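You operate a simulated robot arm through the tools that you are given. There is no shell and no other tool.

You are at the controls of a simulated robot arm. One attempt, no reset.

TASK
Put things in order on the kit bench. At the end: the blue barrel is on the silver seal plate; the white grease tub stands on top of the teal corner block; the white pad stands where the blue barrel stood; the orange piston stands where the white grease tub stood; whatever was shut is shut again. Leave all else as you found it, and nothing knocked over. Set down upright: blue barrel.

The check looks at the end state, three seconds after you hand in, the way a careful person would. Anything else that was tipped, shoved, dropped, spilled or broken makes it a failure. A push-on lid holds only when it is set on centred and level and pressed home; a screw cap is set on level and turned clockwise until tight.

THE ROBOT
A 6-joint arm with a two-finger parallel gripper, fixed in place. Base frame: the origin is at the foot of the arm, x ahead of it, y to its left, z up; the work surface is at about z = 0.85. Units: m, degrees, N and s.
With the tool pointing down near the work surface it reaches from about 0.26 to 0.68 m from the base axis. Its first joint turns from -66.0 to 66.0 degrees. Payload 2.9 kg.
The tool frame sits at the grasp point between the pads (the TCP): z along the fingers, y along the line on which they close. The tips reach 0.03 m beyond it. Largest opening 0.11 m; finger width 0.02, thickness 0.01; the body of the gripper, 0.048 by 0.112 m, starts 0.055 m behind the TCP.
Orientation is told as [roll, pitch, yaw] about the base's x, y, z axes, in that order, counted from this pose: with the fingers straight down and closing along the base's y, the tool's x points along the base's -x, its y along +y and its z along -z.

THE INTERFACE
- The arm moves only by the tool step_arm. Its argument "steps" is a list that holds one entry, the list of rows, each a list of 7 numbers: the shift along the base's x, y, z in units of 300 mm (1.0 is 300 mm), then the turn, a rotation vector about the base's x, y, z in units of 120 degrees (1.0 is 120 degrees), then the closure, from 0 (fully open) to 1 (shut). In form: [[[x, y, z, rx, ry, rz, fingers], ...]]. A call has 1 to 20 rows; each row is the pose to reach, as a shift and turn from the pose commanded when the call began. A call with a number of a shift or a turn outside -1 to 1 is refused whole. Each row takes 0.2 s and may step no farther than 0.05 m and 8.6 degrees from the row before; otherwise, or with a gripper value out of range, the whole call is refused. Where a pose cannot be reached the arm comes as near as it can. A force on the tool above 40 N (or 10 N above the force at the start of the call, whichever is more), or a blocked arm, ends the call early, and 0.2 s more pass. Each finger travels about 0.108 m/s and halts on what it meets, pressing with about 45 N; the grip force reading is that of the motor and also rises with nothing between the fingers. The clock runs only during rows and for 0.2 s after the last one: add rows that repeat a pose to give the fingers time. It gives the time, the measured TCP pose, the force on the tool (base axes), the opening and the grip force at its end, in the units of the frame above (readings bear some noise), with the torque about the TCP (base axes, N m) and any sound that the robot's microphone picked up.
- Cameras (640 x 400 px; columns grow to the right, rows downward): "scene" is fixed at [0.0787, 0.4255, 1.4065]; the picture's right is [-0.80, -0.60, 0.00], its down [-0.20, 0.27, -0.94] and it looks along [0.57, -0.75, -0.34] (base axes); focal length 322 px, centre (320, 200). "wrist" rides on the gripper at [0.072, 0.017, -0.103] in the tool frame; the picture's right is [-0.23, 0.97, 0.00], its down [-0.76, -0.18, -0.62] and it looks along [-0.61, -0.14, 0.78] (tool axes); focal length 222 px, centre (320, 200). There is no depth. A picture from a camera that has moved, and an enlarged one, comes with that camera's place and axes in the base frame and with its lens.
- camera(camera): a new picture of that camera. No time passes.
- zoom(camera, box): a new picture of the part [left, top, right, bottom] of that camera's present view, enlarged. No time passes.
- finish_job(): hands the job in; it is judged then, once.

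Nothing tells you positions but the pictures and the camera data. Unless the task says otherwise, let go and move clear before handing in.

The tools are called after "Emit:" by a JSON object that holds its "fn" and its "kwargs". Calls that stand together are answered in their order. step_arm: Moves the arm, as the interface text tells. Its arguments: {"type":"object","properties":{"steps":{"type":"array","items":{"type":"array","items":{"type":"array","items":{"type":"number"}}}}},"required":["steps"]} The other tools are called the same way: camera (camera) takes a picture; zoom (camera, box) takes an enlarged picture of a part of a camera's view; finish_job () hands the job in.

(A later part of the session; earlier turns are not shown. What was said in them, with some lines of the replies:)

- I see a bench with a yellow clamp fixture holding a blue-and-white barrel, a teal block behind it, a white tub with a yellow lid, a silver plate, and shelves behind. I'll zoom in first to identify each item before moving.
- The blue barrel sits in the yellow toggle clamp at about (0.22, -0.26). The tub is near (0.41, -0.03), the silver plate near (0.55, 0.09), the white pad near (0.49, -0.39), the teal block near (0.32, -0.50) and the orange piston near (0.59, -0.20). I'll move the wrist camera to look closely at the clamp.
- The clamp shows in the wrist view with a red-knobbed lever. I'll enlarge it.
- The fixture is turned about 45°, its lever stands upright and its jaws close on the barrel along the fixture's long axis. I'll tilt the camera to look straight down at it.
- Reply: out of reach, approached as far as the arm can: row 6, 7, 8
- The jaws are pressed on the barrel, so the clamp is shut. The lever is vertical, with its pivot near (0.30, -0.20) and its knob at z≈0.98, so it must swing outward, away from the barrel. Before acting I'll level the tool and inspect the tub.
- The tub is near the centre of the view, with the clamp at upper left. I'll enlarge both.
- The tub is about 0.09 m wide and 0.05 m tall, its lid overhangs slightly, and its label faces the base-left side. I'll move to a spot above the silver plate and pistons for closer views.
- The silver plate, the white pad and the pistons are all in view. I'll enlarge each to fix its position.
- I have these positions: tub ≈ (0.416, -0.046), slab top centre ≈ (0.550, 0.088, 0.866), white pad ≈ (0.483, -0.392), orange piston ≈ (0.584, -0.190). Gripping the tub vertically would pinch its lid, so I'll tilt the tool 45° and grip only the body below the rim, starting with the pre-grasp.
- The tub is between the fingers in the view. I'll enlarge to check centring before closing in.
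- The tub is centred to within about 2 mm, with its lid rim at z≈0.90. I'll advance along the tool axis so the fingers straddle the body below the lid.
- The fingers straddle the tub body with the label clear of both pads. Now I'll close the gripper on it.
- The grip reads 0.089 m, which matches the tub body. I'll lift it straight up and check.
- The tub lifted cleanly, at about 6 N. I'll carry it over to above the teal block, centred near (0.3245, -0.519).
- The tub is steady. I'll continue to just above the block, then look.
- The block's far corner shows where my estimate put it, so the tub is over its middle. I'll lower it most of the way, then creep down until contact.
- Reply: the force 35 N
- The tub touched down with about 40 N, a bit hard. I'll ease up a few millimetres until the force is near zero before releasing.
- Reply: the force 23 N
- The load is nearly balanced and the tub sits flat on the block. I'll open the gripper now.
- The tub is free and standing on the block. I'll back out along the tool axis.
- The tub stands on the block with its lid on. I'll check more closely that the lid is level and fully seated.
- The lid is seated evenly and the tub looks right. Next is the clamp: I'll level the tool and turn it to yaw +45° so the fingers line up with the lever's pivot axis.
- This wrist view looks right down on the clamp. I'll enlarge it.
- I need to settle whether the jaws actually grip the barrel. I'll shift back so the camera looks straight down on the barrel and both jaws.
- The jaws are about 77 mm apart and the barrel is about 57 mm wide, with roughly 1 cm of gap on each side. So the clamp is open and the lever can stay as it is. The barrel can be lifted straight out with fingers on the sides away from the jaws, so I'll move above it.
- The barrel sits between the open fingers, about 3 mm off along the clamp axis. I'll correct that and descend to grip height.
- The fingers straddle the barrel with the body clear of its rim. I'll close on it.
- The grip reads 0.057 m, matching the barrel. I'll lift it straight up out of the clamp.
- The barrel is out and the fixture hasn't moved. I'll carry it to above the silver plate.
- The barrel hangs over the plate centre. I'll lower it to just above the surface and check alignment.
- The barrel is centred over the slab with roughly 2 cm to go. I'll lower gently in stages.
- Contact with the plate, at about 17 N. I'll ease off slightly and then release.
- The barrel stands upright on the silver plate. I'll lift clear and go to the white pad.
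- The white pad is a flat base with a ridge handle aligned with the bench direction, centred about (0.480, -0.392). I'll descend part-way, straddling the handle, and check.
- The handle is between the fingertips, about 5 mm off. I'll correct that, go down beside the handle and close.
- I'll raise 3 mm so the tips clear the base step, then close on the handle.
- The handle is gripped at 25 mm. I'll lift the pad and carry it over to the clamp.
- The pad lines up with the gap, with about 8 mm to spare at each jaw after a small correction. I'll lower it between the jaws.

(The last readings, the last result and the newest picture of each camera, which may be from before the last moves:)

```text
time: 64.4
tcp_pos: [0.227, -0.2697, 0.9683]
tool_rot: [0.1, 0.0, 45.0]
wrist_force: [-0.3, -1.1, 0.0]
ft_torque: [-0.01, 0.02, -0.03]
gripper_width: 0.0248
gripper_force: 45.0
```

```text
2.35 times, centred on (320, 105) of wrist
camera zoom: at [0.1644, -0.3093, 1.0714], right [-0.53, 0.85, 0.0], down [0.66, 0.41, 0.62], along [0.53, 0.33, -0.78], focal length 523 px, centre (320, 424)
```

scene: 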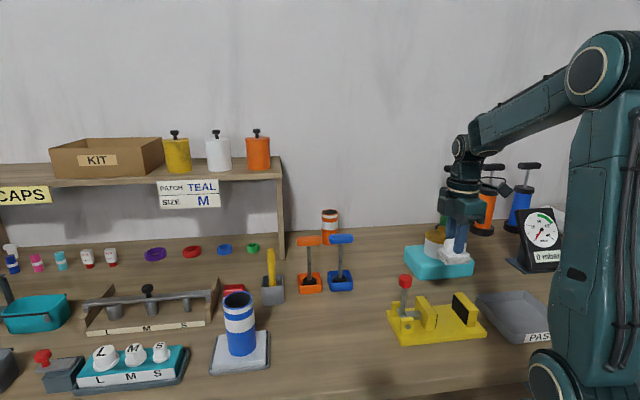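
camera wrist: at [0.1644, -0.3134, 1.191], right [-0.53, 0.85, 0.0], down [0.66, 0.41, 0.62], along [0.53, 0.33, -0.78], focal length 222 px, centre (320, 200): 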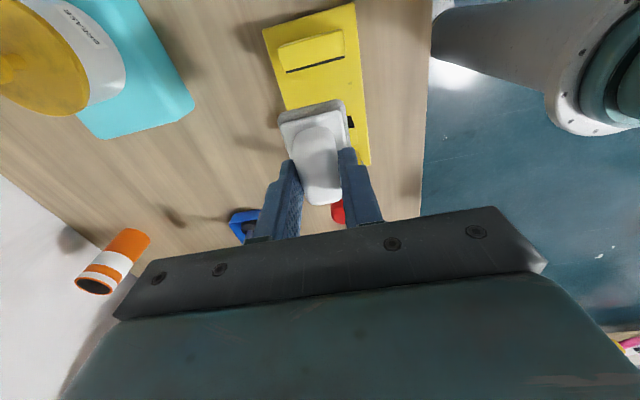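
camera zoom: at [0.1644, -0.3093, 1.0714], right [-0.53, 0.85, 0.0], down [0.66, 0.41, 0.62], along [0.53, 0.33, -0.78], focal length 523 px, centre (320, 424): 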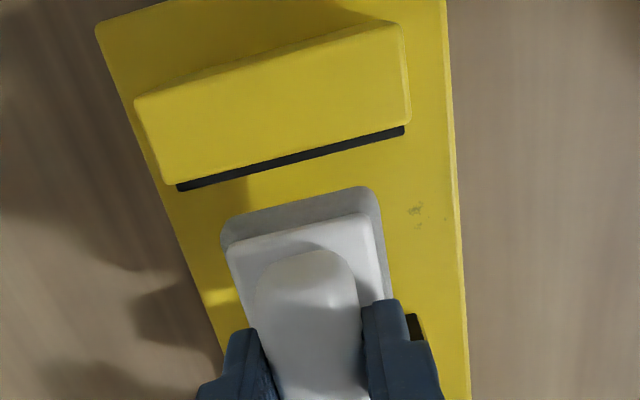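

Measured against the jaws, a further 3 mm shift toward the fixed jaw centres the pad. I'll apply it and lower close to the plate.

Emit:
{"fn": "step_arm", "kwargs": {"steps": [[[-0.01, -0.004, 0, 0, 0, 0, 0.9], [-0.01, -0.004, -0.04, 0, 0, 0, 0.9], [-0.01, -0.004, -0.08, 0, 0, 0, 0.9], [-0.01, -0.004, -0.12, 0, 0, 0, 0.9], [-0.01, -0.004, -0.125, 0, 0, 0, 0.9]]]}}

Emit:
{"fn": "zoom", "kwargs": {"camera": "scene", "box": [370, 230, 510, 350]}}

Emit:
{"fn": "zoom", "kwargs": {"camera": "wrist", "box": [220, 40, 420, 210]}}

```text
time: 65.6
tcp_pos: [0.2241, -0.2683, 0.9327]
tool_rot: [0.0, 0.0, 44.9]
wrist_force: [-0.9, 0.0, -1.0]
ft_torque: [-0.01, 0.01, 0.01]
gripper_width: 0.0251
gripper_force: 45.3
```

```text
3.33 times, centred on (440, 290) of scene
camera zoom: at [0.0788, 0.4255, 1.4065], right [-0.8, -0.6, 0.0], down [-0.2, 0.27, -0.94], along [0.57, -0.75, -0.34], focal length 1072 px, centre (-80, -100)
```

zoom: 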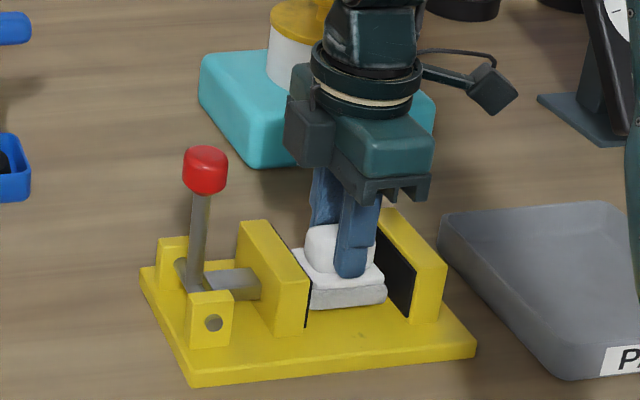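

```text
2.35 times, centred on (320, 125) of wrist
camera zoom: at [0.1632, -0.3091, 1.0358], right [-0.53, 0.85, 0.0], down [0.66, 0.41, 0.62], along [0.53, 0.33, -0.78], focal length 523 px, centre (320, 376)
```

zoom: 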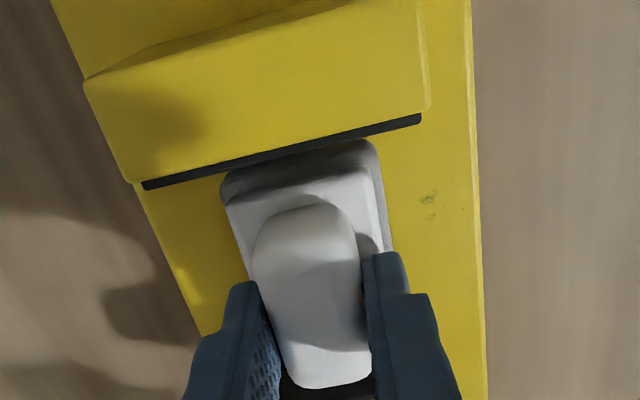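

Both cameras agree the pad sits about 5 mm too close to the moving jaw. I'll centre it, then lower to the plate.

Emit:
{"fn": "step_arm", "kwargs": {"steps": [[[-0.009, -0.009, 0, 0, 0, 0, 0.9], [-0.018, -0.018, 0, 0, 0, 0, 0.9], [-0.018, -0.018, -0.015, 0, 0, 0, 0.9], [-0.018, -0.018, -0.03, 0, 0, 0, 0.9], [-0.018, -0.018, -0.035, 0, 0, 0, 0.9]]]}}

Emit:
{"fn": "zoom", "kwargs": {"camera": "scene", "box": [390, 260, 490, 340]}}

```text
time: 66.8
tcp_pos: [0.2188, -0.2738, 0.9224]
tool_rot: [0.0, 0.0, 45.0]
wrist_force: [-0.1, 8.2, 19.5]
ft_torque: [0.18, 0.1, -0.04]
gripper_width: 0.0247
gripper_force: 45.6
```

```text
5.00 times, centred on (440, 300) of scene
camera zoom: at [0.0786, 0.4259, 1.4063], right [-0.8, -0.6, 0.0], down [-0.2, 0.27, -0.94], along [0.57, -0.75, -0.34], focal length 1609 px, centre (-280, -300)
```

zoom: 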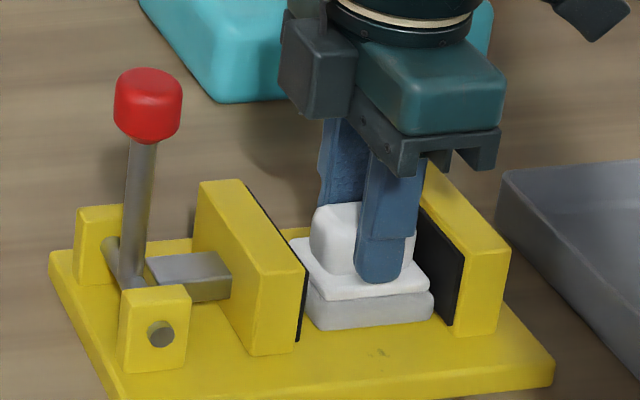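

Contact with the plate at about 20 N. I'll ease off and release.

Emit:
{"fn": "step_arm", "kwargs": {"steps": [[[0, 0, 0.003, 0, 0, 0, 0.9], [0, 0, 0.005, 0, 0, 0, 0.9], [0, 0, 0.005, 0, 0, 0, 0.9]]]}}

```text
time: 67.6
tcp_pos: [0.219, -0.2749, 0.9239]
tool_rot: [0.0, -0.1, 45.2]
wrist_force: [5.4, 6.0, -4.3]
ft_torque: [0.29, -0.33, 0.02]
gripper_width: 0.0251
gripper_force: 44.9
```

There is an unexpected sideways force of about 8 N. I'll look before releasing.

Emit:
{"fn": "camera", "kwargs": {"camera": "wrist"}}

Emit:
{"fn": "zoom", "kwargs": {"camera": "wrist", "box": [220, 40, 420, 210]}}

Emit:
{"fn": "zoom", "kwargs": {"camera": "scene", "box": [420, 280, 480, 325]}}

```text
taken
camera wrist: at [0.1573, -0.3145, 1.0267], right [-0.53, 0.85, 0.0], down [0.66, 0.41, 0.62], along [0.53, 0.33, -0.78], focal length 222 px, centre (320, 200)
```

wrist: 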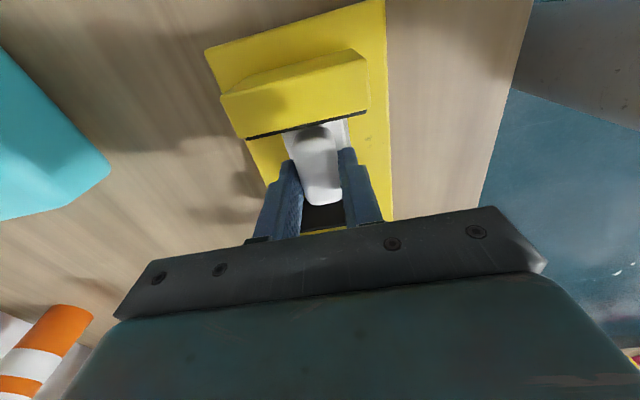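

```text
2.35 times, centred on (320, 125) of wrist
camera zoom: at [0.1573, -0.3145, 1.0267], right [-0.53, 0.85, 0.0], down [0.66, 0.41, 0.62], along [0.53, 0.33, -0.78], focal length 523 px, centre (320, 376)
```

zoom: 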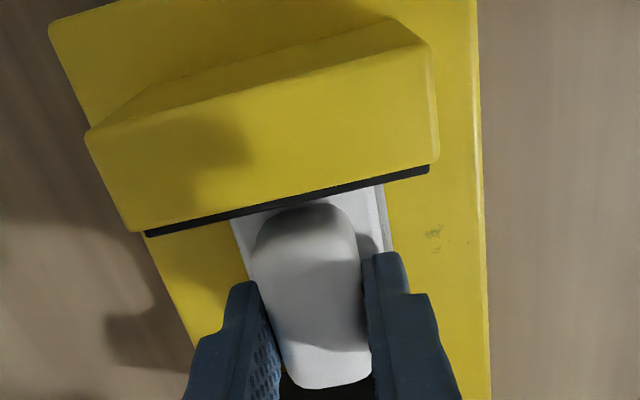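

```text
8.89 times, centred on (450, 302) of scene
camera zoom: at [0.0789, 0.4256, 1.4064], right [-0.8, -0.6, 0.0], down [-0.2, 0.27, -0.94], along [0.57, -0.75, -0.34], focal length 2860 px, centre (-836, -711)
```

zoom: 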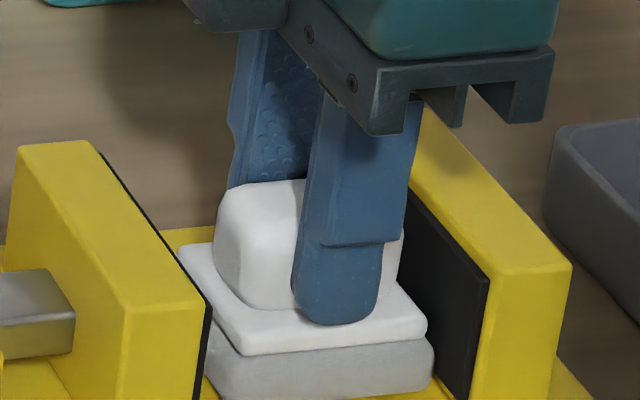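

The contact pads on the jaws leave only about 5 mm total slack, and the force pattern says the pad's bottom edge is touching the fixed jaw. I'll nudge it 1.5 mm the other way and read the force.

Emit:
{"fn": "step_arm", "kwargs": {"steps": [[[0.002, 0.002, 0, 0, 0, 0, 0.9], [0.0035, 0.0035, 0, 0, 0, 0, 0.9], [0.0035, 0.0035, 0, 0, 0, 0, 0.9]]]}}

```text
time: 68.4
tcp_pos: [0.2193, -0.2725, 0.9246]
tool_rot: [0.0, 0.1, 44.9]
wrist_force: [-0.6, 0.1, -0.9]
ft_torque: [0.0, 0.0, 0.02]
gripper_width: 0.0249
gripper_force: 44.5
```

The force is now zero, so the pad hangs free between the jaws. I'll nudge 1 mm more and lower the last 2 mm.

Emit:
{"fn": "step_arm", "kwargs": {"steps": [[[0.0024, 0.0024, 0, 0, 0, 0, 0.9], [0.0024, 0.0024, -0.003, 0, 0, 0, 0.9], [0.0024, 0.0024, -0.0055, 0, 0, 0, 0.9]]]}}

```text
time: 69.2
tcp_pos: [0.2207, -0.2723, 0.9227]
tool_rot: [0.0, 0.0, 45.0]
wrist_force: [-2.6, 2.7, 12.8]
ft_torque: [0.02, 0.16, -0.03]
gripper_width: 0.0251
gripper_force: 44.9
```

It's on the plate with no side contact. I'll ease slightly and open the fingers part-way.

Emit:
{"fn": "step_arm", "kwargs": {"steps": [[[0, 0, 0.002, 0, 0, 0, 0.9], [0, 0, 0.002, 0, 0, 0, 0.75], [0, 0, 0.002, 0, 0, 0, 0.65], [0, 0, 0.002, 0, 0, 0, 0.5], [0, 0, 0.002, 0, 0, 0, 0.45], [0, 0, 0.002, 0, 0, 0, 0.45]]]}}

Emit:
{"fn": "zoom", "kwargs": {"camera": "scene", "box": [390, 260, 490, 340]}}

Emit:
{"fn": "camera", "kwargs": {"camera": "wrist"}}

```text
time: 70.6
tcp_pos: [0.2215, -0.273, 0.9222]
tool_rot: [0.0, 0.0, 45.1]
wrist_force: [-0.1, 0.8, -0.6]
ft_torque: [-0.02, 0.01, 0.02]
gripper_width: 0.0604
gripper_force: 0.1
```

```text
5.00 times, centred on (440, 300) of scene
camera zoom: at [0.0787, 0.4255, 1.4065], right [-0.8, -0.6, 0.0], down [-0.2, 0.27, -0.94], along [0.57, -0.75, -0.34], focal length 1609 px, centre (-280, -300)
```

zoom: 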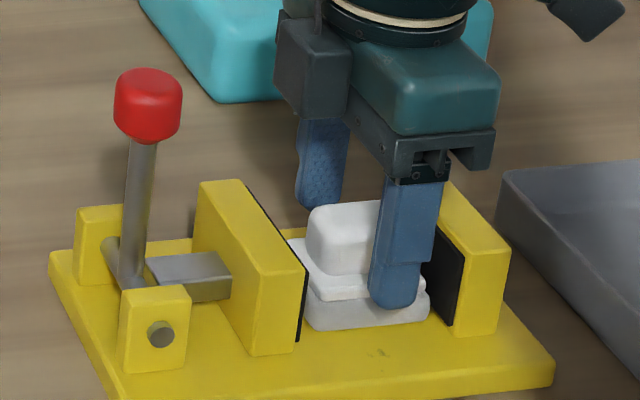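

```text
taken
camera wrist: at [0.1592, -0.3131, 1.0261], right [-0.53, 0.85, 0.0], down [0.66, 0.41, 0.62], along [0.53, 0.33, -0.78], focal length 222 px, centre (320, 200)
```

wrist: 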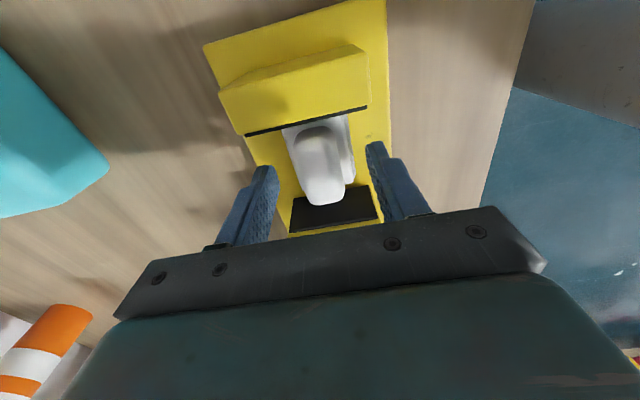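

The pad is released and standing between the jaws. I'll lift clear and inspect from above.

Emit:
{"fn": "step_arm", "kwargs": {"steps": [[[0, 0, 0.04, 0, 0, 0, 0.45], [0, 0, 0.12, 0, 0, 0, 0.45], [0, 0, 0.24, 0, 0, 0, 0.45], [0, 0, 0.38, 0, 0, 0, 0.4], [0, 0, 0.52, 0, 0, 0, 0.3], [0, 0, 0.66, 0, 0, 0, 0.2], [0.03, 0.03, 0.75, 0, 0, 0, 0.1]]]}}

Emit:
{"fn": "camera", "kwargs": {"camera": "wrist"}}

Emit:
{"fn": "zoom", "kwargs": {"camera": "scene", "box": [390, 260, 490, 340]}}

```text
time: 72.2
tcp_pos: [0.2295, -0.2629, 1.1496]
tool_rot: [0.2, -0.1, 44.9]
wrist_force: [0.1, 0.6, -0.6]
ft_torque: [0.0, -0.01, -0.03]
gripper_width: 0.0989
gripper_force: 0.0
```

```text
taken
camera wrist: at [0.1683, -0.3032, 1.2527], right [-0.53, 0.85, 0.0], down [0.66, 0.41, 0.62], along [0.53, 0.33, -0.78], focal length 222 px, centre (320, 200)
```

wrist: 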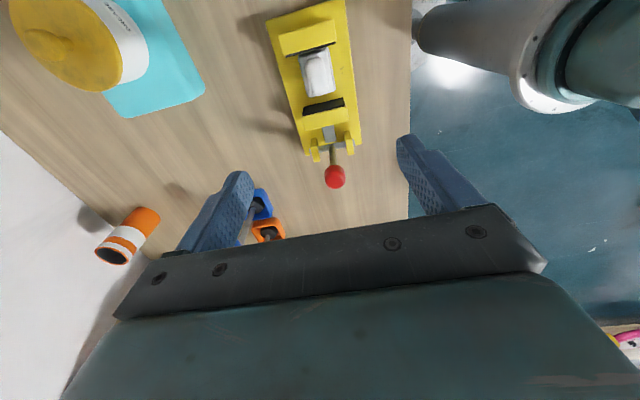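

```text
5.00 times, centred on (440, 300) of scene
camera zoom: at [0.0787, 0.4255, 1.4064], right [-0.8, -0.6, 0.0], down [-0.2, 0.27, -0.94], along [0.57, -0.75, -0.34], focal length 1609 px, centre (-280, -300)
```

zoom: 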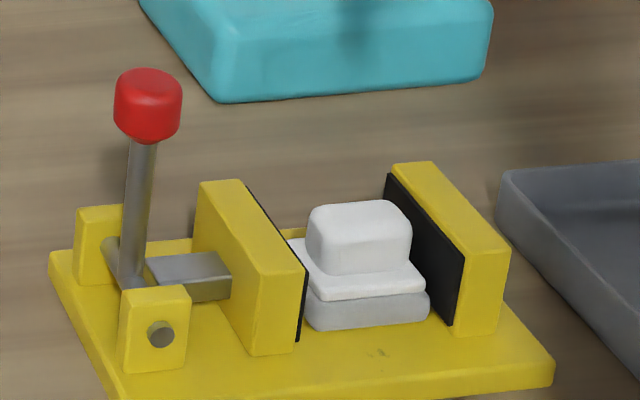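

The pad stands upright between the jaws and the fixture is unmoved. Last comes the orange piston, so I'll travel over to it.

Emit:
{"fn": "step_arm", "kwargs": {"steps": [[[0.1, 0.02, 0.03, 0, 0, 0, 0], [0.22, 0.045, 0.05, 0, 0, 0, 0], [0.35, 0.07, 0.05, 0, 0, 0, 0], [0.48, 0.1, 0.05, 0, 0, 0, 0], [0.61, 0.125, 0.05, 0, 0, 0, 0], [0.74, 0.15, 0.05, 0, 0, 0, 0], [0.85, 0.175, 0.05, 0, 0, 0, 0]]]}}

Emit:
{"fn": "step_arm", "kwargs": {"steps": [[[0.08, 0.02, 0, 0, 0, 0, 0], [0.18, 0.04, 0, 0, 0, 0, 0], [0.25, 0.055, 0, 0, 0, 0, 0], [0.3, 0.07, 0, 0, 0, 0, 0], [0.3, 0.07, 0, 0, 0, 0, 0]]]}}

Emit:
{"fn": "camera", "kwargs": {"camera": "wrist"}}

Emit:
{"fn": "camera", "kwargs": {"camera": "scene"}}

```text
time: 73.8
tcp_pos: [0.4856, -0.2087, 1.1649]
tool_rot: [0.0, -0.1, 45.1]
wrist_force: [-0.5, -0.3, -0.4]
ft_torque: [0.02, 0.02, 0.0]
gripper_width: 0.1097
gripper_force: 0.1
```

```text
time: 75.0
tcp_pos: [0.5743, -0.189, 1.1627]
tool_rot: [0.2, 0.0, 45.0]
wrist_force: [-0.2, -0.4, -0.1]
ft_torque: [-0.02, 0.0, 0.0]
gripper_width: 0.1101
gripper_force: 0.0
```

```text
taken
camera wrist: at [0.5117, -0.2285, 1.2668], right [-0.53, 0.85, 0.0], down [0.66, 0.41, 0.62], along [0.53, 0.33, -0.78], focal length 222 px, centre (320, 200)
```

wrist: 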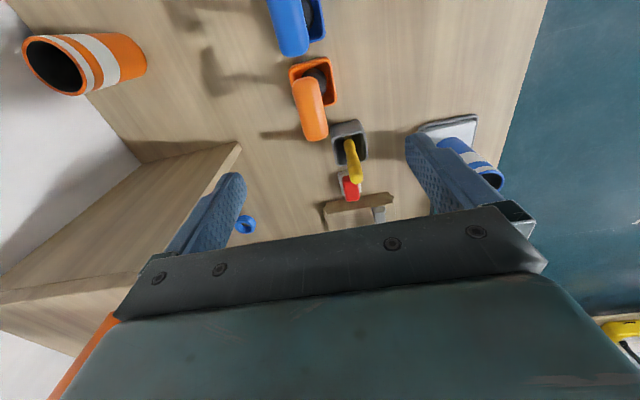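

```text
taken
```

scene: 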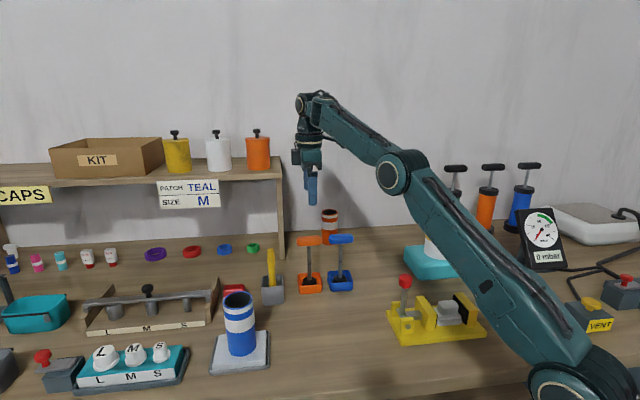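

Emit:
{"fn": "zoom", "kwargs": {"camera": "wrist", "box": [250, 30, 400, 160]}}

Emit:
{"fn": "zoom", "kwargs": {"camera": "scene", "box": [280, 220, 370, 300]}}

```text
3.08 times, centred on (325, 95) of wrist
camera zoom: at [0.5117, -0.2285, 1.2668], right [-0.53, 0.85, 0.0], down [0.66, 0.41, 0.62], along [0.53, 0.33, -0.78], focal length 684 px, centre (305, 523)
```

zoom: 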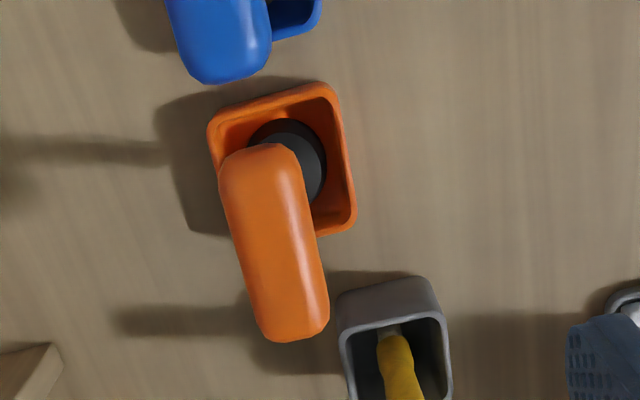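

```text
5.00 times, centred on (325, 260) of scene
camera zoom: at [0.0788, 0.4255, 1.4065], right [-0.8, -0.6, 0.0], down [-0.2, 0.27, -0.94], along [0.57, -0.75, -0.34], focal length 1609 px, centre (295, -100)
```

zoom: 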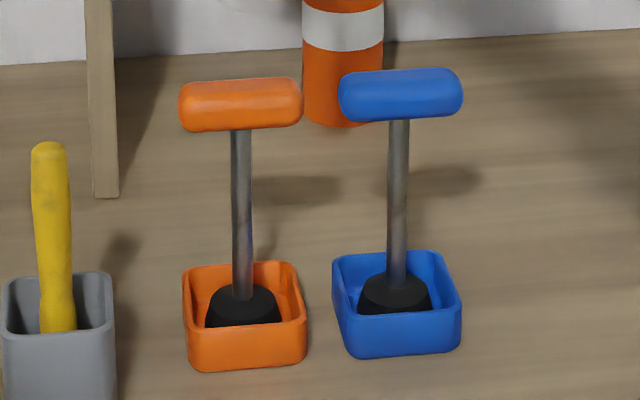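

The orange handle bar is at about (0.586, -0.195, 0.995), aligned with the bench. I'll centre over it and descend part-way.

Emit:
{"fn": "step_arm", "kwargs": {"steps": [[[0.02, -0.01, -0.05, 0, 0, 0, 0], [0.04, -0.02, -0.14, 0, 0, 0, 0], [0.04, -0.02, -0.24, 0, 0, 0, 0], [0.04, -0.02, -0.33, 0, 0, 0, 0], [0.04, -0.02, -0.33, 0, 0, 0, 0]]]}}

Emit:
{"fn": "zoom", "kwargs": {"camera": "wrist", "box": [200, 40, 440, 240]}}

Emit:
{"fn": "zoom", "kwargs": {"camera": "scene", "box": [260, 190, 380, 300]}}

```text
time: 76.2
tcp_pos: [0.5835, -0.1957, 1.0633]
tool_rot: [0.0, 0.0, 45.0]
wrist_force: [1.8, -0.5, 0.4]
ft_torque: [0.01, 0.03, 0.04]
gripper_width: 0.1102
gripper_force: 0.1
```

```text
2.00 times, centred on (320, 140) of wrist
camera zoom: at [0.5213, -0.2354, 1.1661], right [-0.53, 0.85, 0.0], down [0.66, 0.41, 0.62], along [0.53, 0.33, -0.78], focal length 444 px, centre (320, 320)
```

zoom: 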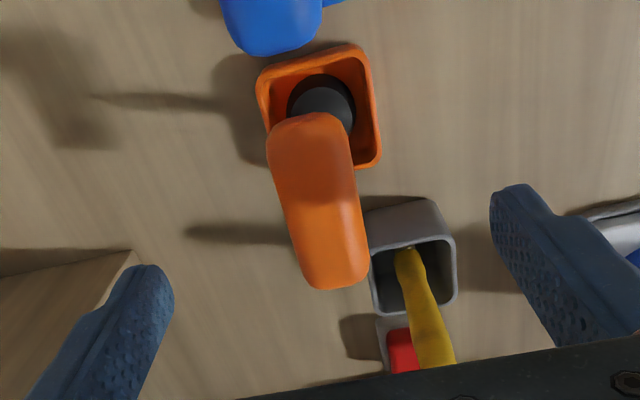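

```text
3.64 times, centred on (320, 245) of scene
camera zoom: at [0.0787, 0.4255, 1.4065], right [-0.8, -0.6, 0.0], down [-0.2, 0.27, -0.94], along [0.57, -0.75, -0.34], focal length 1170 px, centre (320, 36)
```

zoom: 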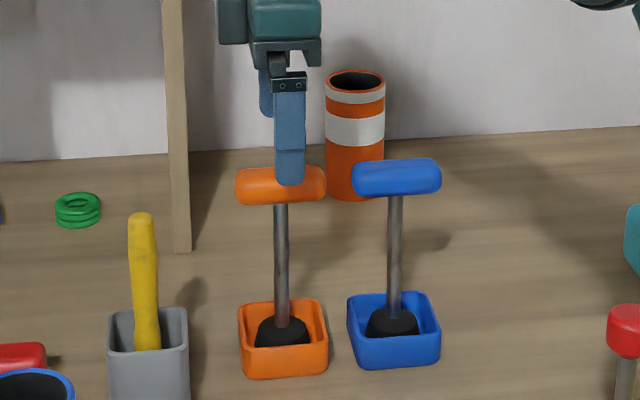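

The bar is centred between the fingers. I'll descend to the handle and close.

Emit:
{"fn": "step_arm", "kwargs": {"steps": [[[0.005, 0, -0.05, 0, 0, 0, 0], [0.005, 0, -0.11, 0, 0, 0, 0.1], [0.005, 0, -0.17, 0, 0, 0, 0.2], [0.005, 0, -0.21, 0, 0, 0, 0.3], [0.005, 0, -0.221, 0, 0, 0, 0.35], [0.005, 0, -0.221, 0, 0, 0, 0.35]]]}}

Emit:
{"fn": "zoom", "kwargs": {"camera": "wrist", "box": [200, 40, 440, 240]}}

Emit:
{"fn": "zoom", "kwargs": {"camera": "scene", "box": [260, 190, 380, 300]}}

```text
time: 77.6
tcp_pos: [0.5881, -0.1965, 0.9993]
tool_rot: [0.0, 0.0, 45.1]
wrist_force: [0.0, 0.1, -0.1]
ft_torque: [0.03, 0.04, -0.03]
gripper_width: 0.0715
gripper_force: 0.0
```

```text
2.00 times, centred on (320, 140) of wrist
camera zoom: at [0.5255, -0.2366, 1.1015], right [-0.53, 0.85, 0.0], down [0.66, 0.41, 0.62], along [0.53, 0.33, -0.78], focal length 444 px, centre (320, 320)
```

zoom: 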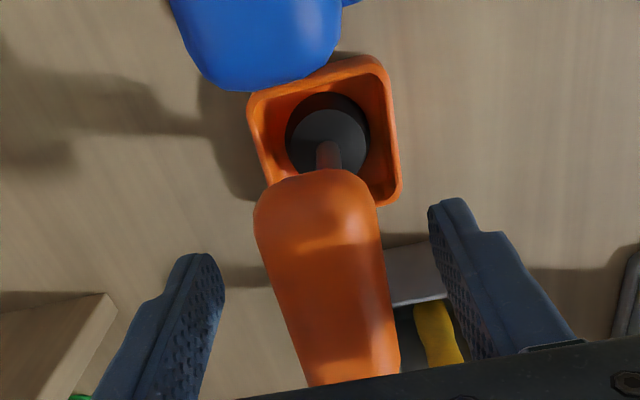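

```text
3.64 times, centred on (320, 245) of scene
camera zoom: at [0.0787, 0.4255, 1.4065], right [-0.8, -0.6, 0.0], down [-0.2, 0.27, -0.94], along [0.57, -0.75, -0.34], focal length 1170 px, centre (320, 36)
```

zoom: 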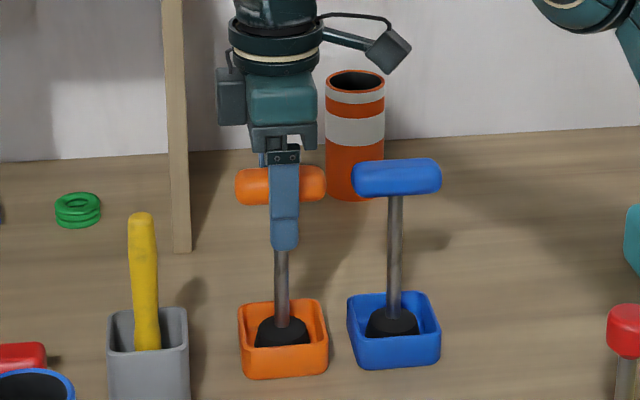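

Both fingers are beside the bar, well placed. I'll close gently.

Emit:
{"fn": "step_arm", "kwargs": {"steps": [[[0, 0, 0, 0, 0, 0, 0.5], [0, 0, 0, 0, 0, 0, 0.6], [0, 0, 0, 0, 0, 0, 0.66], [0, 0, 0, 0, 0, 0, 0.7], [0, 0, 0, 0, 0, 0, 0.74], [0, 0, 0, 0, 0, 0, 0.8], [0, 0, 0, 0, 0, 0, 0.9], [0, 0, 0, 0, 0, 0, 0.9]]]}}

Emit:
{"fn": "zoom", "kwargs": {"camera": "scene", "box": [260, 190, 380, 300]}}

```text
time: 79.4
tcp_pos: [0.5862, -0.1957, 0.9981]
tool_rot: [0.1, 0.0, 45.1]
wrist_force: [0.6, 0.5, -0.4]
ft_torque: [0.01, -0.01, 0.01]
gripper_width: 0.0299
gripper_force: 45.1
```

```text
3.64 times, centred on (320, 245) of scene
camera zoom: at [0.0788, 0.4255, 1.4065], right [-0.8, -0.6, 0.0], down [-0.2, 0.27, -0.94], along [0.57, -0.75, -0.34], focal length 1170 px, centre (320, 36)
```

zoom: 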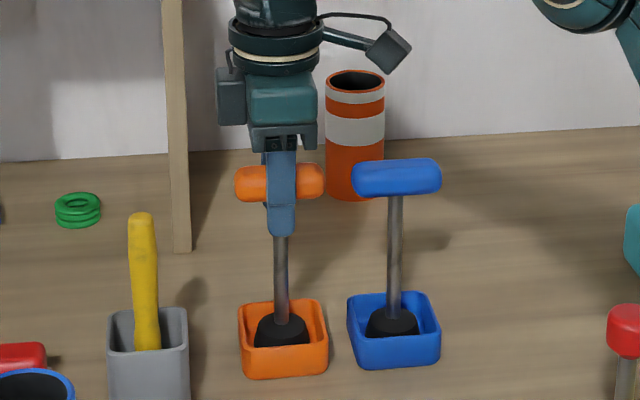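

The bar is gripped at 30 mm. I'll lift 3 cm first to see whether the cup stays behind.

Emit:
{"fn": "step_arm", "kwargs": {"steps": [[[0, 0, 0.015, 0, 0, 0, 0.9], [0, 0, 0.04, 0, 0, 0, 0.9], [0, 0, 0.07, 0, 0, 0, 0.9], [0, 0, 0.1, 0, 0, 0, 0.9]]]}}

Emit:
{"fn": "zoom", "kwargs": {"camera": "scene", "box": [260, 190, 380, 300]}}

```text
time: 80.4
tcp_pos: [0.5892, -0.1941, 1.0294]
tool_rot: [0.1, 0.1, 44.9]
wrist_force: [-0.4, 0.8, -1.1]
ft_torque: [-0.03, 0.0, 0.01]
gripper_width: 0.0298
gripper_force: 45.0
```

```text
3.64 times, centred on (320, 245) of scene
camera zoom: at [0.0788, 0.4255, 1.4065], right [-0.8, -0.6, 0.0], down [-0.2, 0.27, -0.94], along [0.57, -0.75, -0.34], focal length 1170 px, centre (320, 36)
```

zoom: 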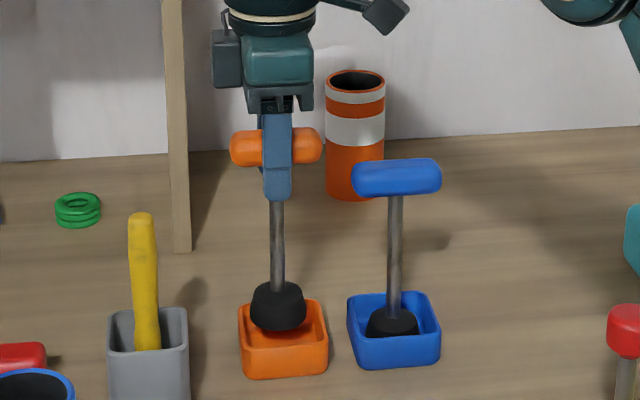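

The piston came free and the cup stayed put. I'll raise it further and carry it to where the tub stood, (0.4155, -0.046).

Emit:
{"fn": "step_arm", "kwargs": {"steps": [[[0, 0, 0.1, 0, 0, 0, 0.9], [0, 0, 0.2, 0, 0, 0, 0.9], [0, 0, 0.3, 0, 0, 0, 0.9], [-0.08, 0.07, 0.3, 0, 0, 0, 0.9], [-0.18, 0.155, 0.3, 0, 0, 0, 0.9], [-0.28, 0.24, 0.3, 0, 0, 0, 0.9], [-0.38, 0.325, 0.3, 0, 0, 0, 0.9], [-0.47, 0.405, 0.3, 0, 0, 0, 0.9], [-0.54, 0.465, 0.3, 0, 0, 0, 0.9], [-0.575, 0.495, 0.3, 0, 0, 0, 0.9], [-0.575, 0.495, 0.3, 0, 0, 0, 0.9]]]}}

Emit:
{"fn": "camera", "kwargs": {"camera": "scene"}}

Emit:
{"fn": "camera", "kwargs": {"camera": "wrist"}}

```text
time: 82.8
tcp_pos: [0.4164, -0.0481, 1.1172]
tool_rot: [0.0, 0.0, 45.0]
wrist_force: [-0.2, 0.8, -1.9]
ft_torque: [-0.04, 0.04, 0.02]
gripper_width: 0.0294
gripper_force: 44.8
```

```text
taken
```

scene: 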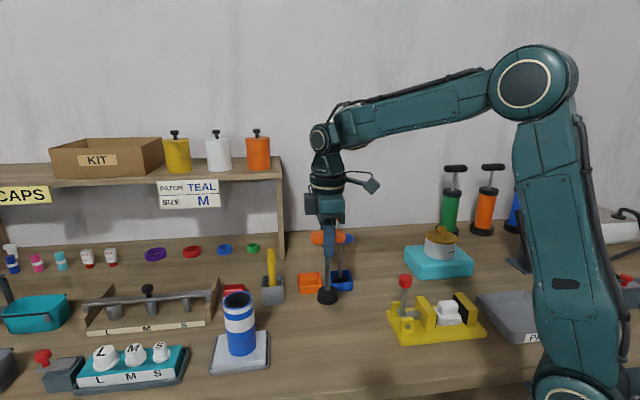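

```text
taken
camera wrist: at [0.3542, -0.0879, 1.2204], right [-0.53, 0.85, 0.0], down [0.66, 0.41, 0.62], along [0.53, 0.33, -0.78], focal length 222 px, centre (320, 200)
```

wrist: 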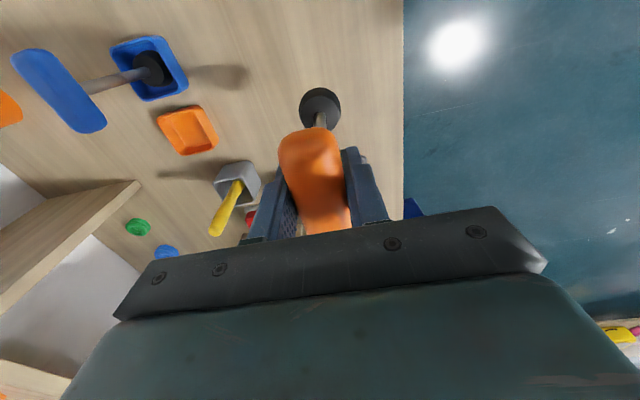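

The piston hangs over the tub's old spot. I'll check that it hangs vertically before lowering.

Emit:
{"fn": "zoom", "kwargs": {"camera": "scene", "box": [280, 210, 380, 310]}}

Emit:
{"fn": "zoom", "kwargs": {"camera": "wrist", "box": [240, 60, 400, 240]}}

```text
4.00 times, centred on (330, 260) of scene
camera zoom: at [0.0788, 0.4255, 1.4065], right [-0.8, -0.6, 0.0], down [-0.2, 0.27, -0.94], along [0.57, -0.75, -0.34], focal length 1287 px, centre (280, -40)
```

zoom: 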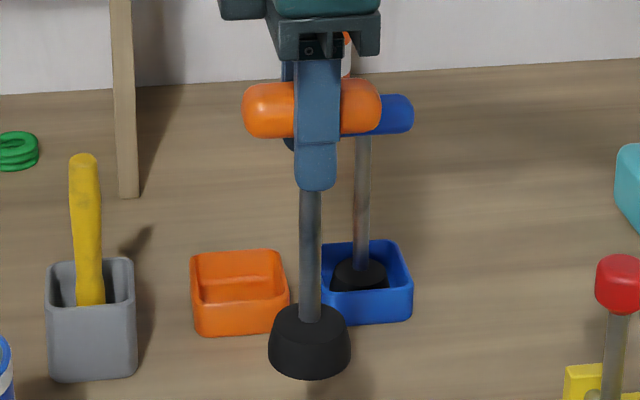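

```text
2.22 times, centred on (320, 150) of wrist
camera zoom: at [0.3542, -0.0879, 1.2204], right [-0.53, 0.85, 0.0], down [0.66, 0.41, 0.62], along [0.53, 0.33, -0.78], focal length 494 px, centre (320, 311)
```

zoom: 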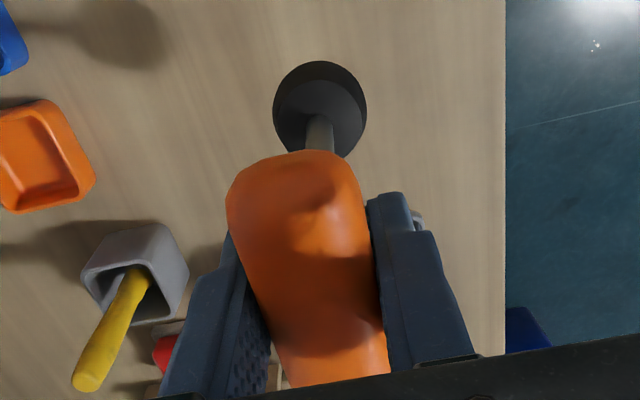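

It hangs vertical. I'll lower it toward the table, stopping short, then creep down.

Emit:
{"fn": "step_arm", "kwargs": {"steps": [[[-0.003, 0.007, -0.08, 0, 0, 0, 0.9], [-0.003, 0.007, -0.18, 0, 0, 0, 0.9], [-0.003, 0.007, -0.26, 0, 0, 0, 0.9], [-0.003, 0.007, -0.31, 0, 0, 0, 0.9], [-0.003, 0.007, -0.335, 0, 0, 0, 0.9], [-0.003, 0.007, -0.335, 0, 0, 0, 0.9]]]}}

Emit:
{"fn": "zoom", "kwargs": {"camera": "scene", "box": [270, 250, 390, 370]}}

```text
time: 84.2
tcp_pos: [0.4155, -0.0456, 1.018]
tool_rot: [0.0, 0.0, 45.0]
wrist_force: [-0.2, 0.4, -1.7]
ft_torque: [0.04, 0.01, 0.02]
gripper_width: 0.0297
gripper_force: 44.8
```

```text
3.33 times, centred on (330, 310) of scene
camera zoom: at [0.0788, 0.4255, 1.4065], right [-0.8, -0.6, 0.0], down [-0.2, 0.27, -0.94], along [0.57, -0.75, -0.34], focal length 1072 px, centre (287, -167)
```

zoom: 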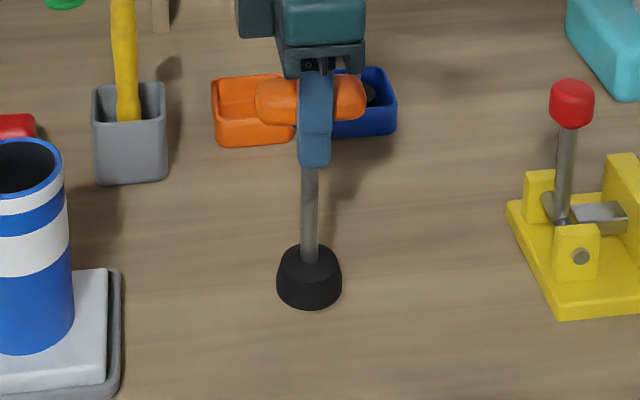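

Emit:
{"fn": "step_arm", "kwargs": {"steps": [[[0, 0, -0.01, 0, 0, 0, 0.9], [0, 0, -0.02, 0, 0, 0, 0.9], [0, 0, -0.03, 0, 0, 0, 0.9], [0, 0, -0.035, 0, 0, 0, 0.9]]]}}

```text
time: 85.2
tcp_pos: [0.4128, -0.0441, 1.0058]
tool_rot: [0.0, 0.0, 45.0]
wrist_force: [-0.1, -0.4, -1.4]
ft_torque: [-0.04, 0.01, 0.05]
gripper_width: 0.0295
gripper_force: 45.3
```

Emit:
{"fn": "step_arm", "kwargs": {"steps": [[[0, 0, -0.005, 0, 0, 0, 0.9], [0, 0, -0.01, 0, 0, 0, 0.9], [0, 0, -0.015, 0, 0, 0, 0.9], [0, 0, -0.018, 0, 0, 0, 0.9]]]}}

Emit:
{"fn": "zoom", "kwargs": {"camera": "scene", "box": [290, 270, 370, 350]}}

```text
time: 86.2
tcp_pos: [0.414, -0.0453, 1.0017]
tool_rot: [0.0, 0.0, 45.0]
wrist_force: [0.5, 0.7, -2.5]
ft_torque: [-0.03, 0.01, -0.02]
gripper_width: 0.0295
gripper_force: 44.7
```

```text
5.00 times, centred on (330, 310) of scene
camera zoom: at [0.0788, 0.4255, 1.4065], right [-0.8, -0.6, 0.0], down [-0.2, 0.27, -0.94], along [0.57, -0.75, -0.34], focal length 1609 px, centre (270, -350)
```

zoom: 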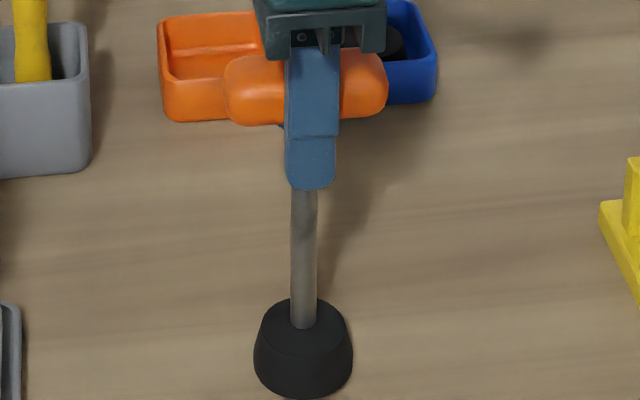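

Emit:
{"fn": "step_arm", "kwargs": {"steps": [[[0, 0, -0.004, 0, 0, 0, 0.9], [0, 0, -0.008, 0, 0, 0, 0.9], [0, 0, -0.012, 0, 0, 0, 0.9]]]}}

```text
time: 87.0
tcp_pos: [0.4129, -0.0444, 0.9979]
tool_rot: [0.1, 0.0, 45.0]
wrist_force: [0.4, 1.2, -2.4]
ft_torque: [-0.02, 0.01, 0.0]
gripper_width: 0.0294
gripper_force: 45.3
```

Emit:
{"fn": "step_arm", "kwargs": {"steps": [[[0, 0, -0.004, 0, 0, 0, 0.9], [0, 0, -0.007, 0, 0, 0, 0.9], [0, 0, -0.01, 0, 0, 0, 0.9]]]}}

```text
time: 87.8
tcp_pos: [0.4148, -0.0467, 0.9946]
tool_rot: [0.0, 0.0, 45.0]
wrist_force: [-0.4, 0.5, -1.9]
ft_torque: [0.02, 0.0, -0.01]
gripper_width: 0.0295
gripper_force: 44.8
```

Emit:
{"fn": "step_arm", "kwargs": {"steps": [[[0, 0, -0.003, 0, 0, 0, 0.9], [0, 0, -0.006, 0, 0, 0, 0.9], [0, 0, -0.008, 0, 0, 0, 0.9]]]}}

Emit:
{"fn": "zoom", "kwargs": {"camera": "scene", "box": [290, 270, 370, 350]}}

```text
time: 88.6
tcp_pos: [0.4147, -0.0463, 0.9924]
tool_rot: [0.0, -0.1, 45.0]
wrist_force: [-3.4, -0.9, 13.6]
ft_torque: [-0.16, 0.48, 0.0]
gripper_width: 0.0296
gripper_force: 44.8
```

```text
5.00 times, centred on (330, 310) of scene
camera zoom: at [0.0785, 0.4255, 1.4065], right [-0.8, -0.6, 0.0], down [-0.2, 0.27, -0.94], along [0.57, -0.75, -0.34], focal length 1609 px, centre (270, -350)
```

zoom: 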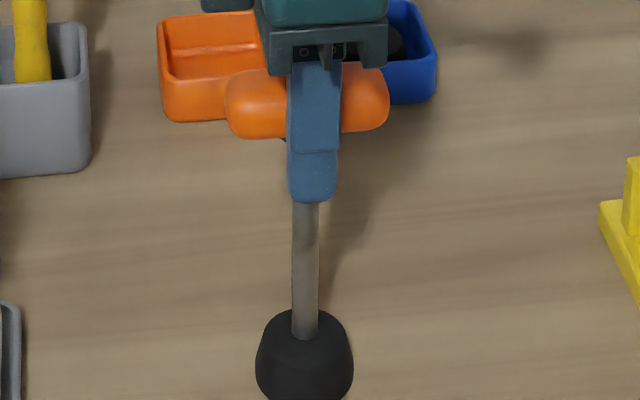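

Table contact at about 14 N. I'll ease up a touch, check the force, then open slowly.

Emit:
{"fn": "step_arm", "kwargs": {"steps": [[[0, 0, 0.002, 0, 0, 0, 0.9], [0, 0, 0.003, 0, 0, 0, 0.9], [0, 0, 0.003, 0, 0, 0, 0.9]]]}}

```text
time: 89.4
tcp_pos: [0.4161, -0.0449, 0.993]
tool_rot: [0.1, 0.0, 45.0]
wrist_force: [0.8, -1.7, 2.6]
ft_torque: [-0.24, -0.18, -0.04]
gripper_width: 0.0296
gripper_force: 45.2
```

The force is nearly balanced. Opening now.

Emit:
{"fn": "step_arm", "kwargs": {"steps": [[[0, 0, 0, 0, 0, 0, 0.78], [0, 0, 0, 0, 0, 0, 0.7], [0, 0, 0, 0, 0, 0, 0.62], [0, 0, 0, 0, 0, 0, 0.5], [0, 0, 0, 0, 0, 0, 0.4], [0, 0, 0, 0, 0, 0, 0.3], [0, 0, 0, 0, 0, 0, 0.3]]]}}

Emit:
{"fn": "zoom", "kwargs": {"camera": "scene", "box": [270, 250, 390, 370]}}

Emit:
{"fn": "camera", "kwargs": {"camera": "wrist"}}

```text
time: 91.0
tcp_pos: [0.4151, -0.0459, 0.993]
tool_rot: [0.0, 0.0, 45.0]
wrist_force: [-0.4, -0.3, -0.9]
ft_torque: [0.0, -0.02, 0.02]
gripper_width: 0.077
gripper_force: 0.0
```

```text
3.33 times, centred on (330, 310) of scene
camera zoom: at [0.0787, 0.4255, 1.4065], right [-0.8, -0.6, 0.0], down [-0.2, 0.27, -0.94], along [0.57, -0.75, -0.34], focal length 1072 px, centre (287, -167)
```

zoom: 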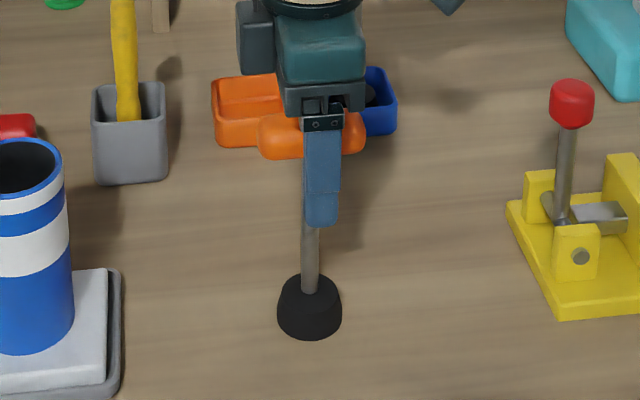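

```text
taken
camera wrist: at [0.3527, -0.0858, 1.0966], right [-0.53, 0.85, 0.0], down [0.66, 0.41, 0.62], along [0.53, 0.33, -0.78], focal length 222 px, centre (320, 200)
```

wrist: 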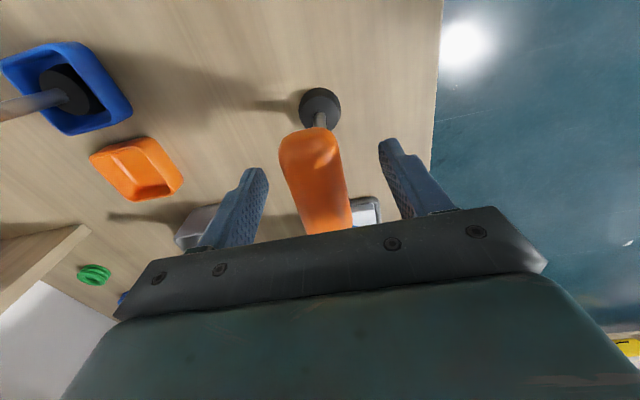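

The piston stands on its own. I'll lift straight up and then away for a full check.

Emit:
{"fn": "step_arm", "kwargs": {"steps": [[[0, 0, 0.04, 0, 0, 0, 0.3], [0, 0, 0.1, 0, 0, 0, 0.3], [0, 0, 0.2, 0, 0, 0, 0.3], [0, 0, 0.32, 0, 0, 0, 0.3], [0, 0, 0.45, 0, 0, 0, 0.2], [0, 0, 0.6, 0, 0, 0, 0.1], [0, 0, 0.7, 0, 0, 0, 0]]]}}

Emit:
{"fn": "camera", "kwargs": {"camera": "scene"}}

Emit:
{"fn": "zoom", "kwargs": {"camera": "scene", "box": [200, 230, 380, 380]}}

Emit:
{"fn": "zoom", "kwargs": {"camera": "scene", "box": [370, 210, 550, 350]}}

Emit:
{"fn": "camera", "kwargs": {"camera": "wrist"}}

```text
time: 92.6
tcp_pos: [0.4127, -0.0452, 1.2036]
tool_rot: [0.1, 0.0, 45.0]
wrist_force: [-0.7, -0.5, 0.6]
ft_torque: [0.01, 0.02, 0.01]
gripper_width: 0.11
gripper_force: 0.1
```

```text
taken
```

scene: 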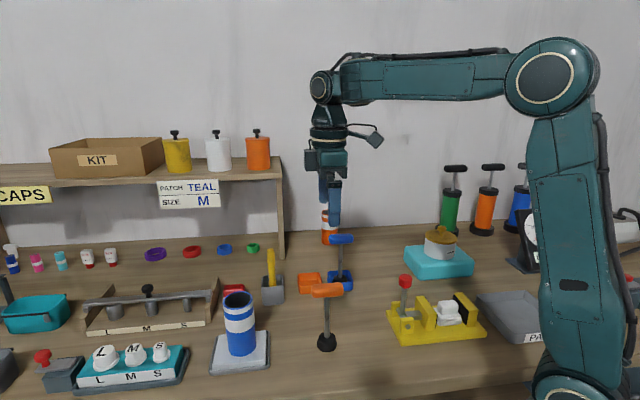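

```text
2.67 times, centred on (290, 305) of scene
camera zoom: at [0.0787, 0.4255, 1.4065], right [-0.8, -0.6, 0.0], down [-0.2, 0.27, -0.94], along [0.57, -0.75, -0.34], focal length 858 px, centre (400, -80)
```

zoom: 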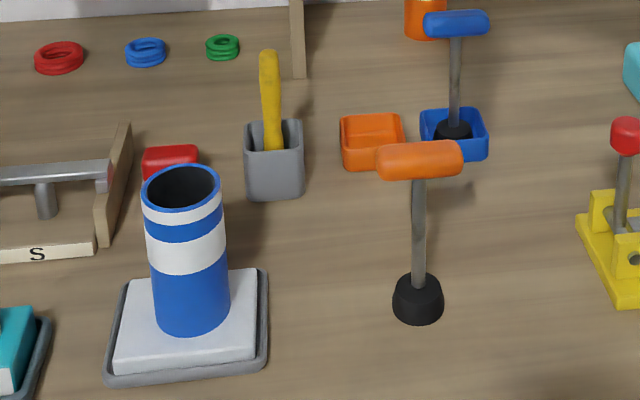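

```text
2.86 times, centred on (460, 280) of scene
camera zoom: at [0.0787, 0.4255, 1.4065], right [-0.8, -0.6, 0.0], down [-0.2, 0.27, -0.94], along [0.57, -0.75, -0.34], focal length 919 px, centre (-80, -29)
```

zoom: 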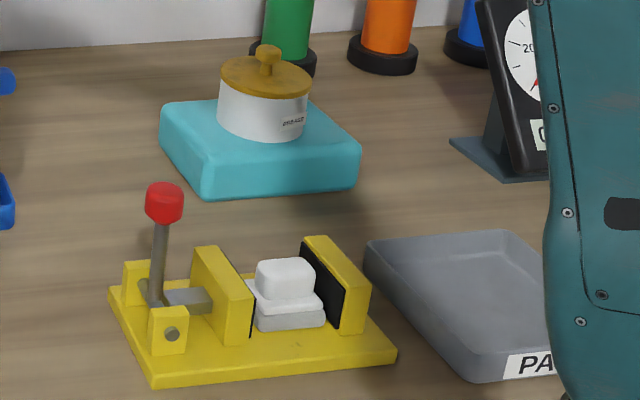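

```text
taken
camera wrist: at [0.3508, -0.0859, 1.3063], right [-0.53, 0.85, 0.0], down [0.66, 0.41, 0.62], along [0.53, 0.33, -0.78], focal length 222 px, centre (320, 200)
```

wrist: 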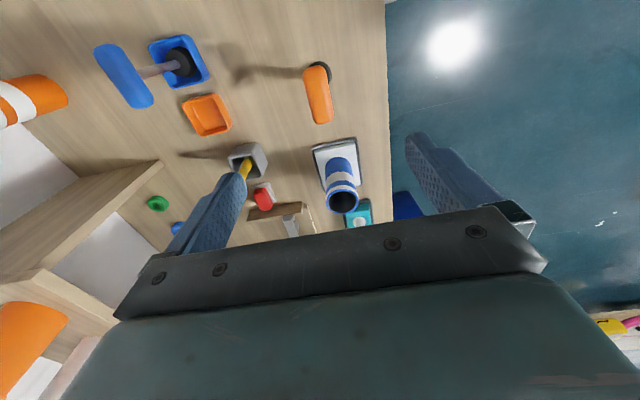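

All four items are in place and everything else matches its starting position in the picture. I'll back the arm off further and take one last look at the tub lid, piston and barrel.

Emit:
{"fn": "step_arm", "kwargs": {"steps": [[[-0.04, -0.08, 0.05, 0, 0, 0, 0], [-0.08, -0.18, 0.1, 0, 0, 0, 0], [-0.12, -0.3, 0.15, 0, 0, 0, 0], [-0.16, -0.42, 0.2, 0, 0, 0, 0], [-0.2, -0.52, 0.2, 0, 0, 0, 0], [-0.2, -0.52, 0.2, 0, 0, 0, 0]]]}}

Emit:
{"fn": "camera", "kwargs": {"camera": "scene"}}

Emit:
{"fn": "zoom", "kwargs": {"camera": "scene", "box": [400, 215, 490, 285]}}

Emit:
{"fn": "zoom", "kwargs": {"camera": "scene", "box": [200, 270, 360, 380]}}

Emit:
{"fn": "camera", "kwargs": {"camera": "wrist"}}

```text
time: 94.0
tcp_pos: [0.3542, -0.2013, 1.2667]
tool_rot: [0.2, -0.1, 45.0]
wrist_force: [-0.1, -0.5, 0.5]
ft_torque: [0.0, 0.0, 0.01]
gripper_width: 0.11
gripper_force: 0.1
```

```text
taken
```

scene: 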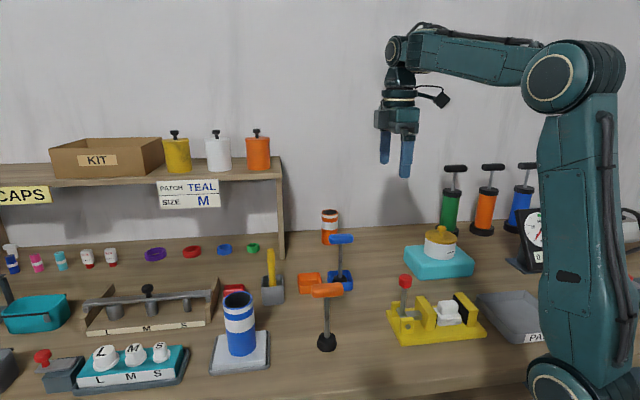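

```text
5.71 times, centred on (445, 250) of scene
camera zoom: at [0.0788, 0.4255, 1.4065], right [-0.8, -0.6, 0.0], down [-0.2, 0.27, -0.94], along [0.57, -0.75, -0.34], focal length 1839 px, centre (-394, -86)
```

zoom: 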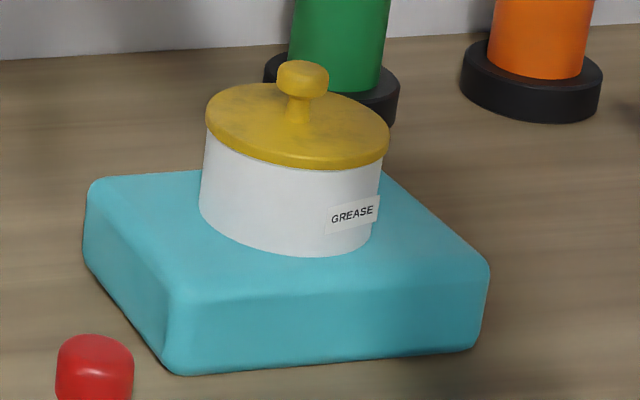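

```text
3.64 times, centred on (280, 325) of scene
camera zoom: at [0.0788, 0.4255, 1.4065], right [-0.8, -0.6, 0.0], down [-0.2, 0.27, -0.94], along [0.57, -0.75, -0.34], focal length 1170 px, centre (466, -254)
```

zoom: 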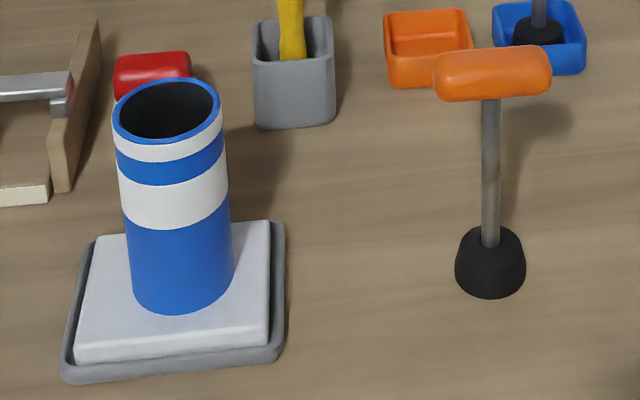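

```text
taken
camera wrist: at [0.2927, -0.2413, 1.3695], right [-0.53, 0.85, 0.0], down [0.66, 0.41, 0.62], along [0.53, 0.33, -0.78], focal length 222 px, centre (320, 200)
```

wrist: 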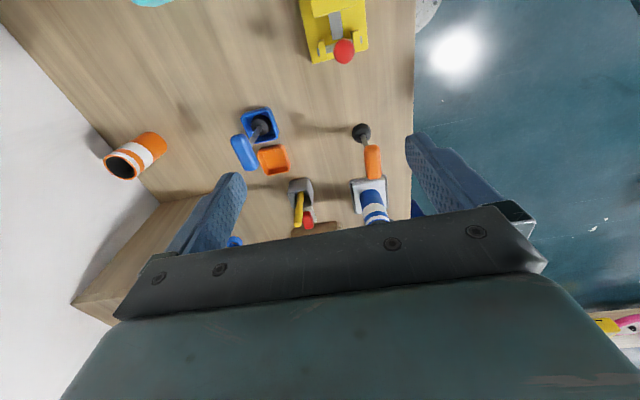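

The blue barrel stands upright on the silver plate. The lidded tub is on the teal block, the white pad is in the clamp where the barrel stood, and the orange piston stands on the tub's old spot. Nothing else has moved and the arm is clear, so I'm handing in.

Emit:
{"fn": "finish_job", "kwargs": {}}

```text
The job is handed in.
```

All four moves are done and I've handed the job in. I don't have the check's verdict yet.

- **Blue barrel:** it stands upright near the middle of the silver seal plate.
- **White grease tub:** it stands on top of the teal corner block. I gripped it below the rim, and its lid is still level and fully seated.
- **White pad:** it stands in the yellow clamp where the barrel stood. Its bottom edge pressed the fixed jaw with about 8 N on the way down. I shifted it clear before letting go, and the clamp did not move.
- **Orange piston:** it stands on its own where the tub stood. It lifted out of its orange cup, so I left the cup where it was.

**Clamp:** it was already open at the start, with about 5 mm of gap on each side of the barrel. I left the lever upright as I found it. The only thing I took to be shut was the tub's lid, and it stayed on throughout.

In the last pictures nothing is knocked over, the fixture, plate, block and cup are where they started, and the arm is clear of everything.
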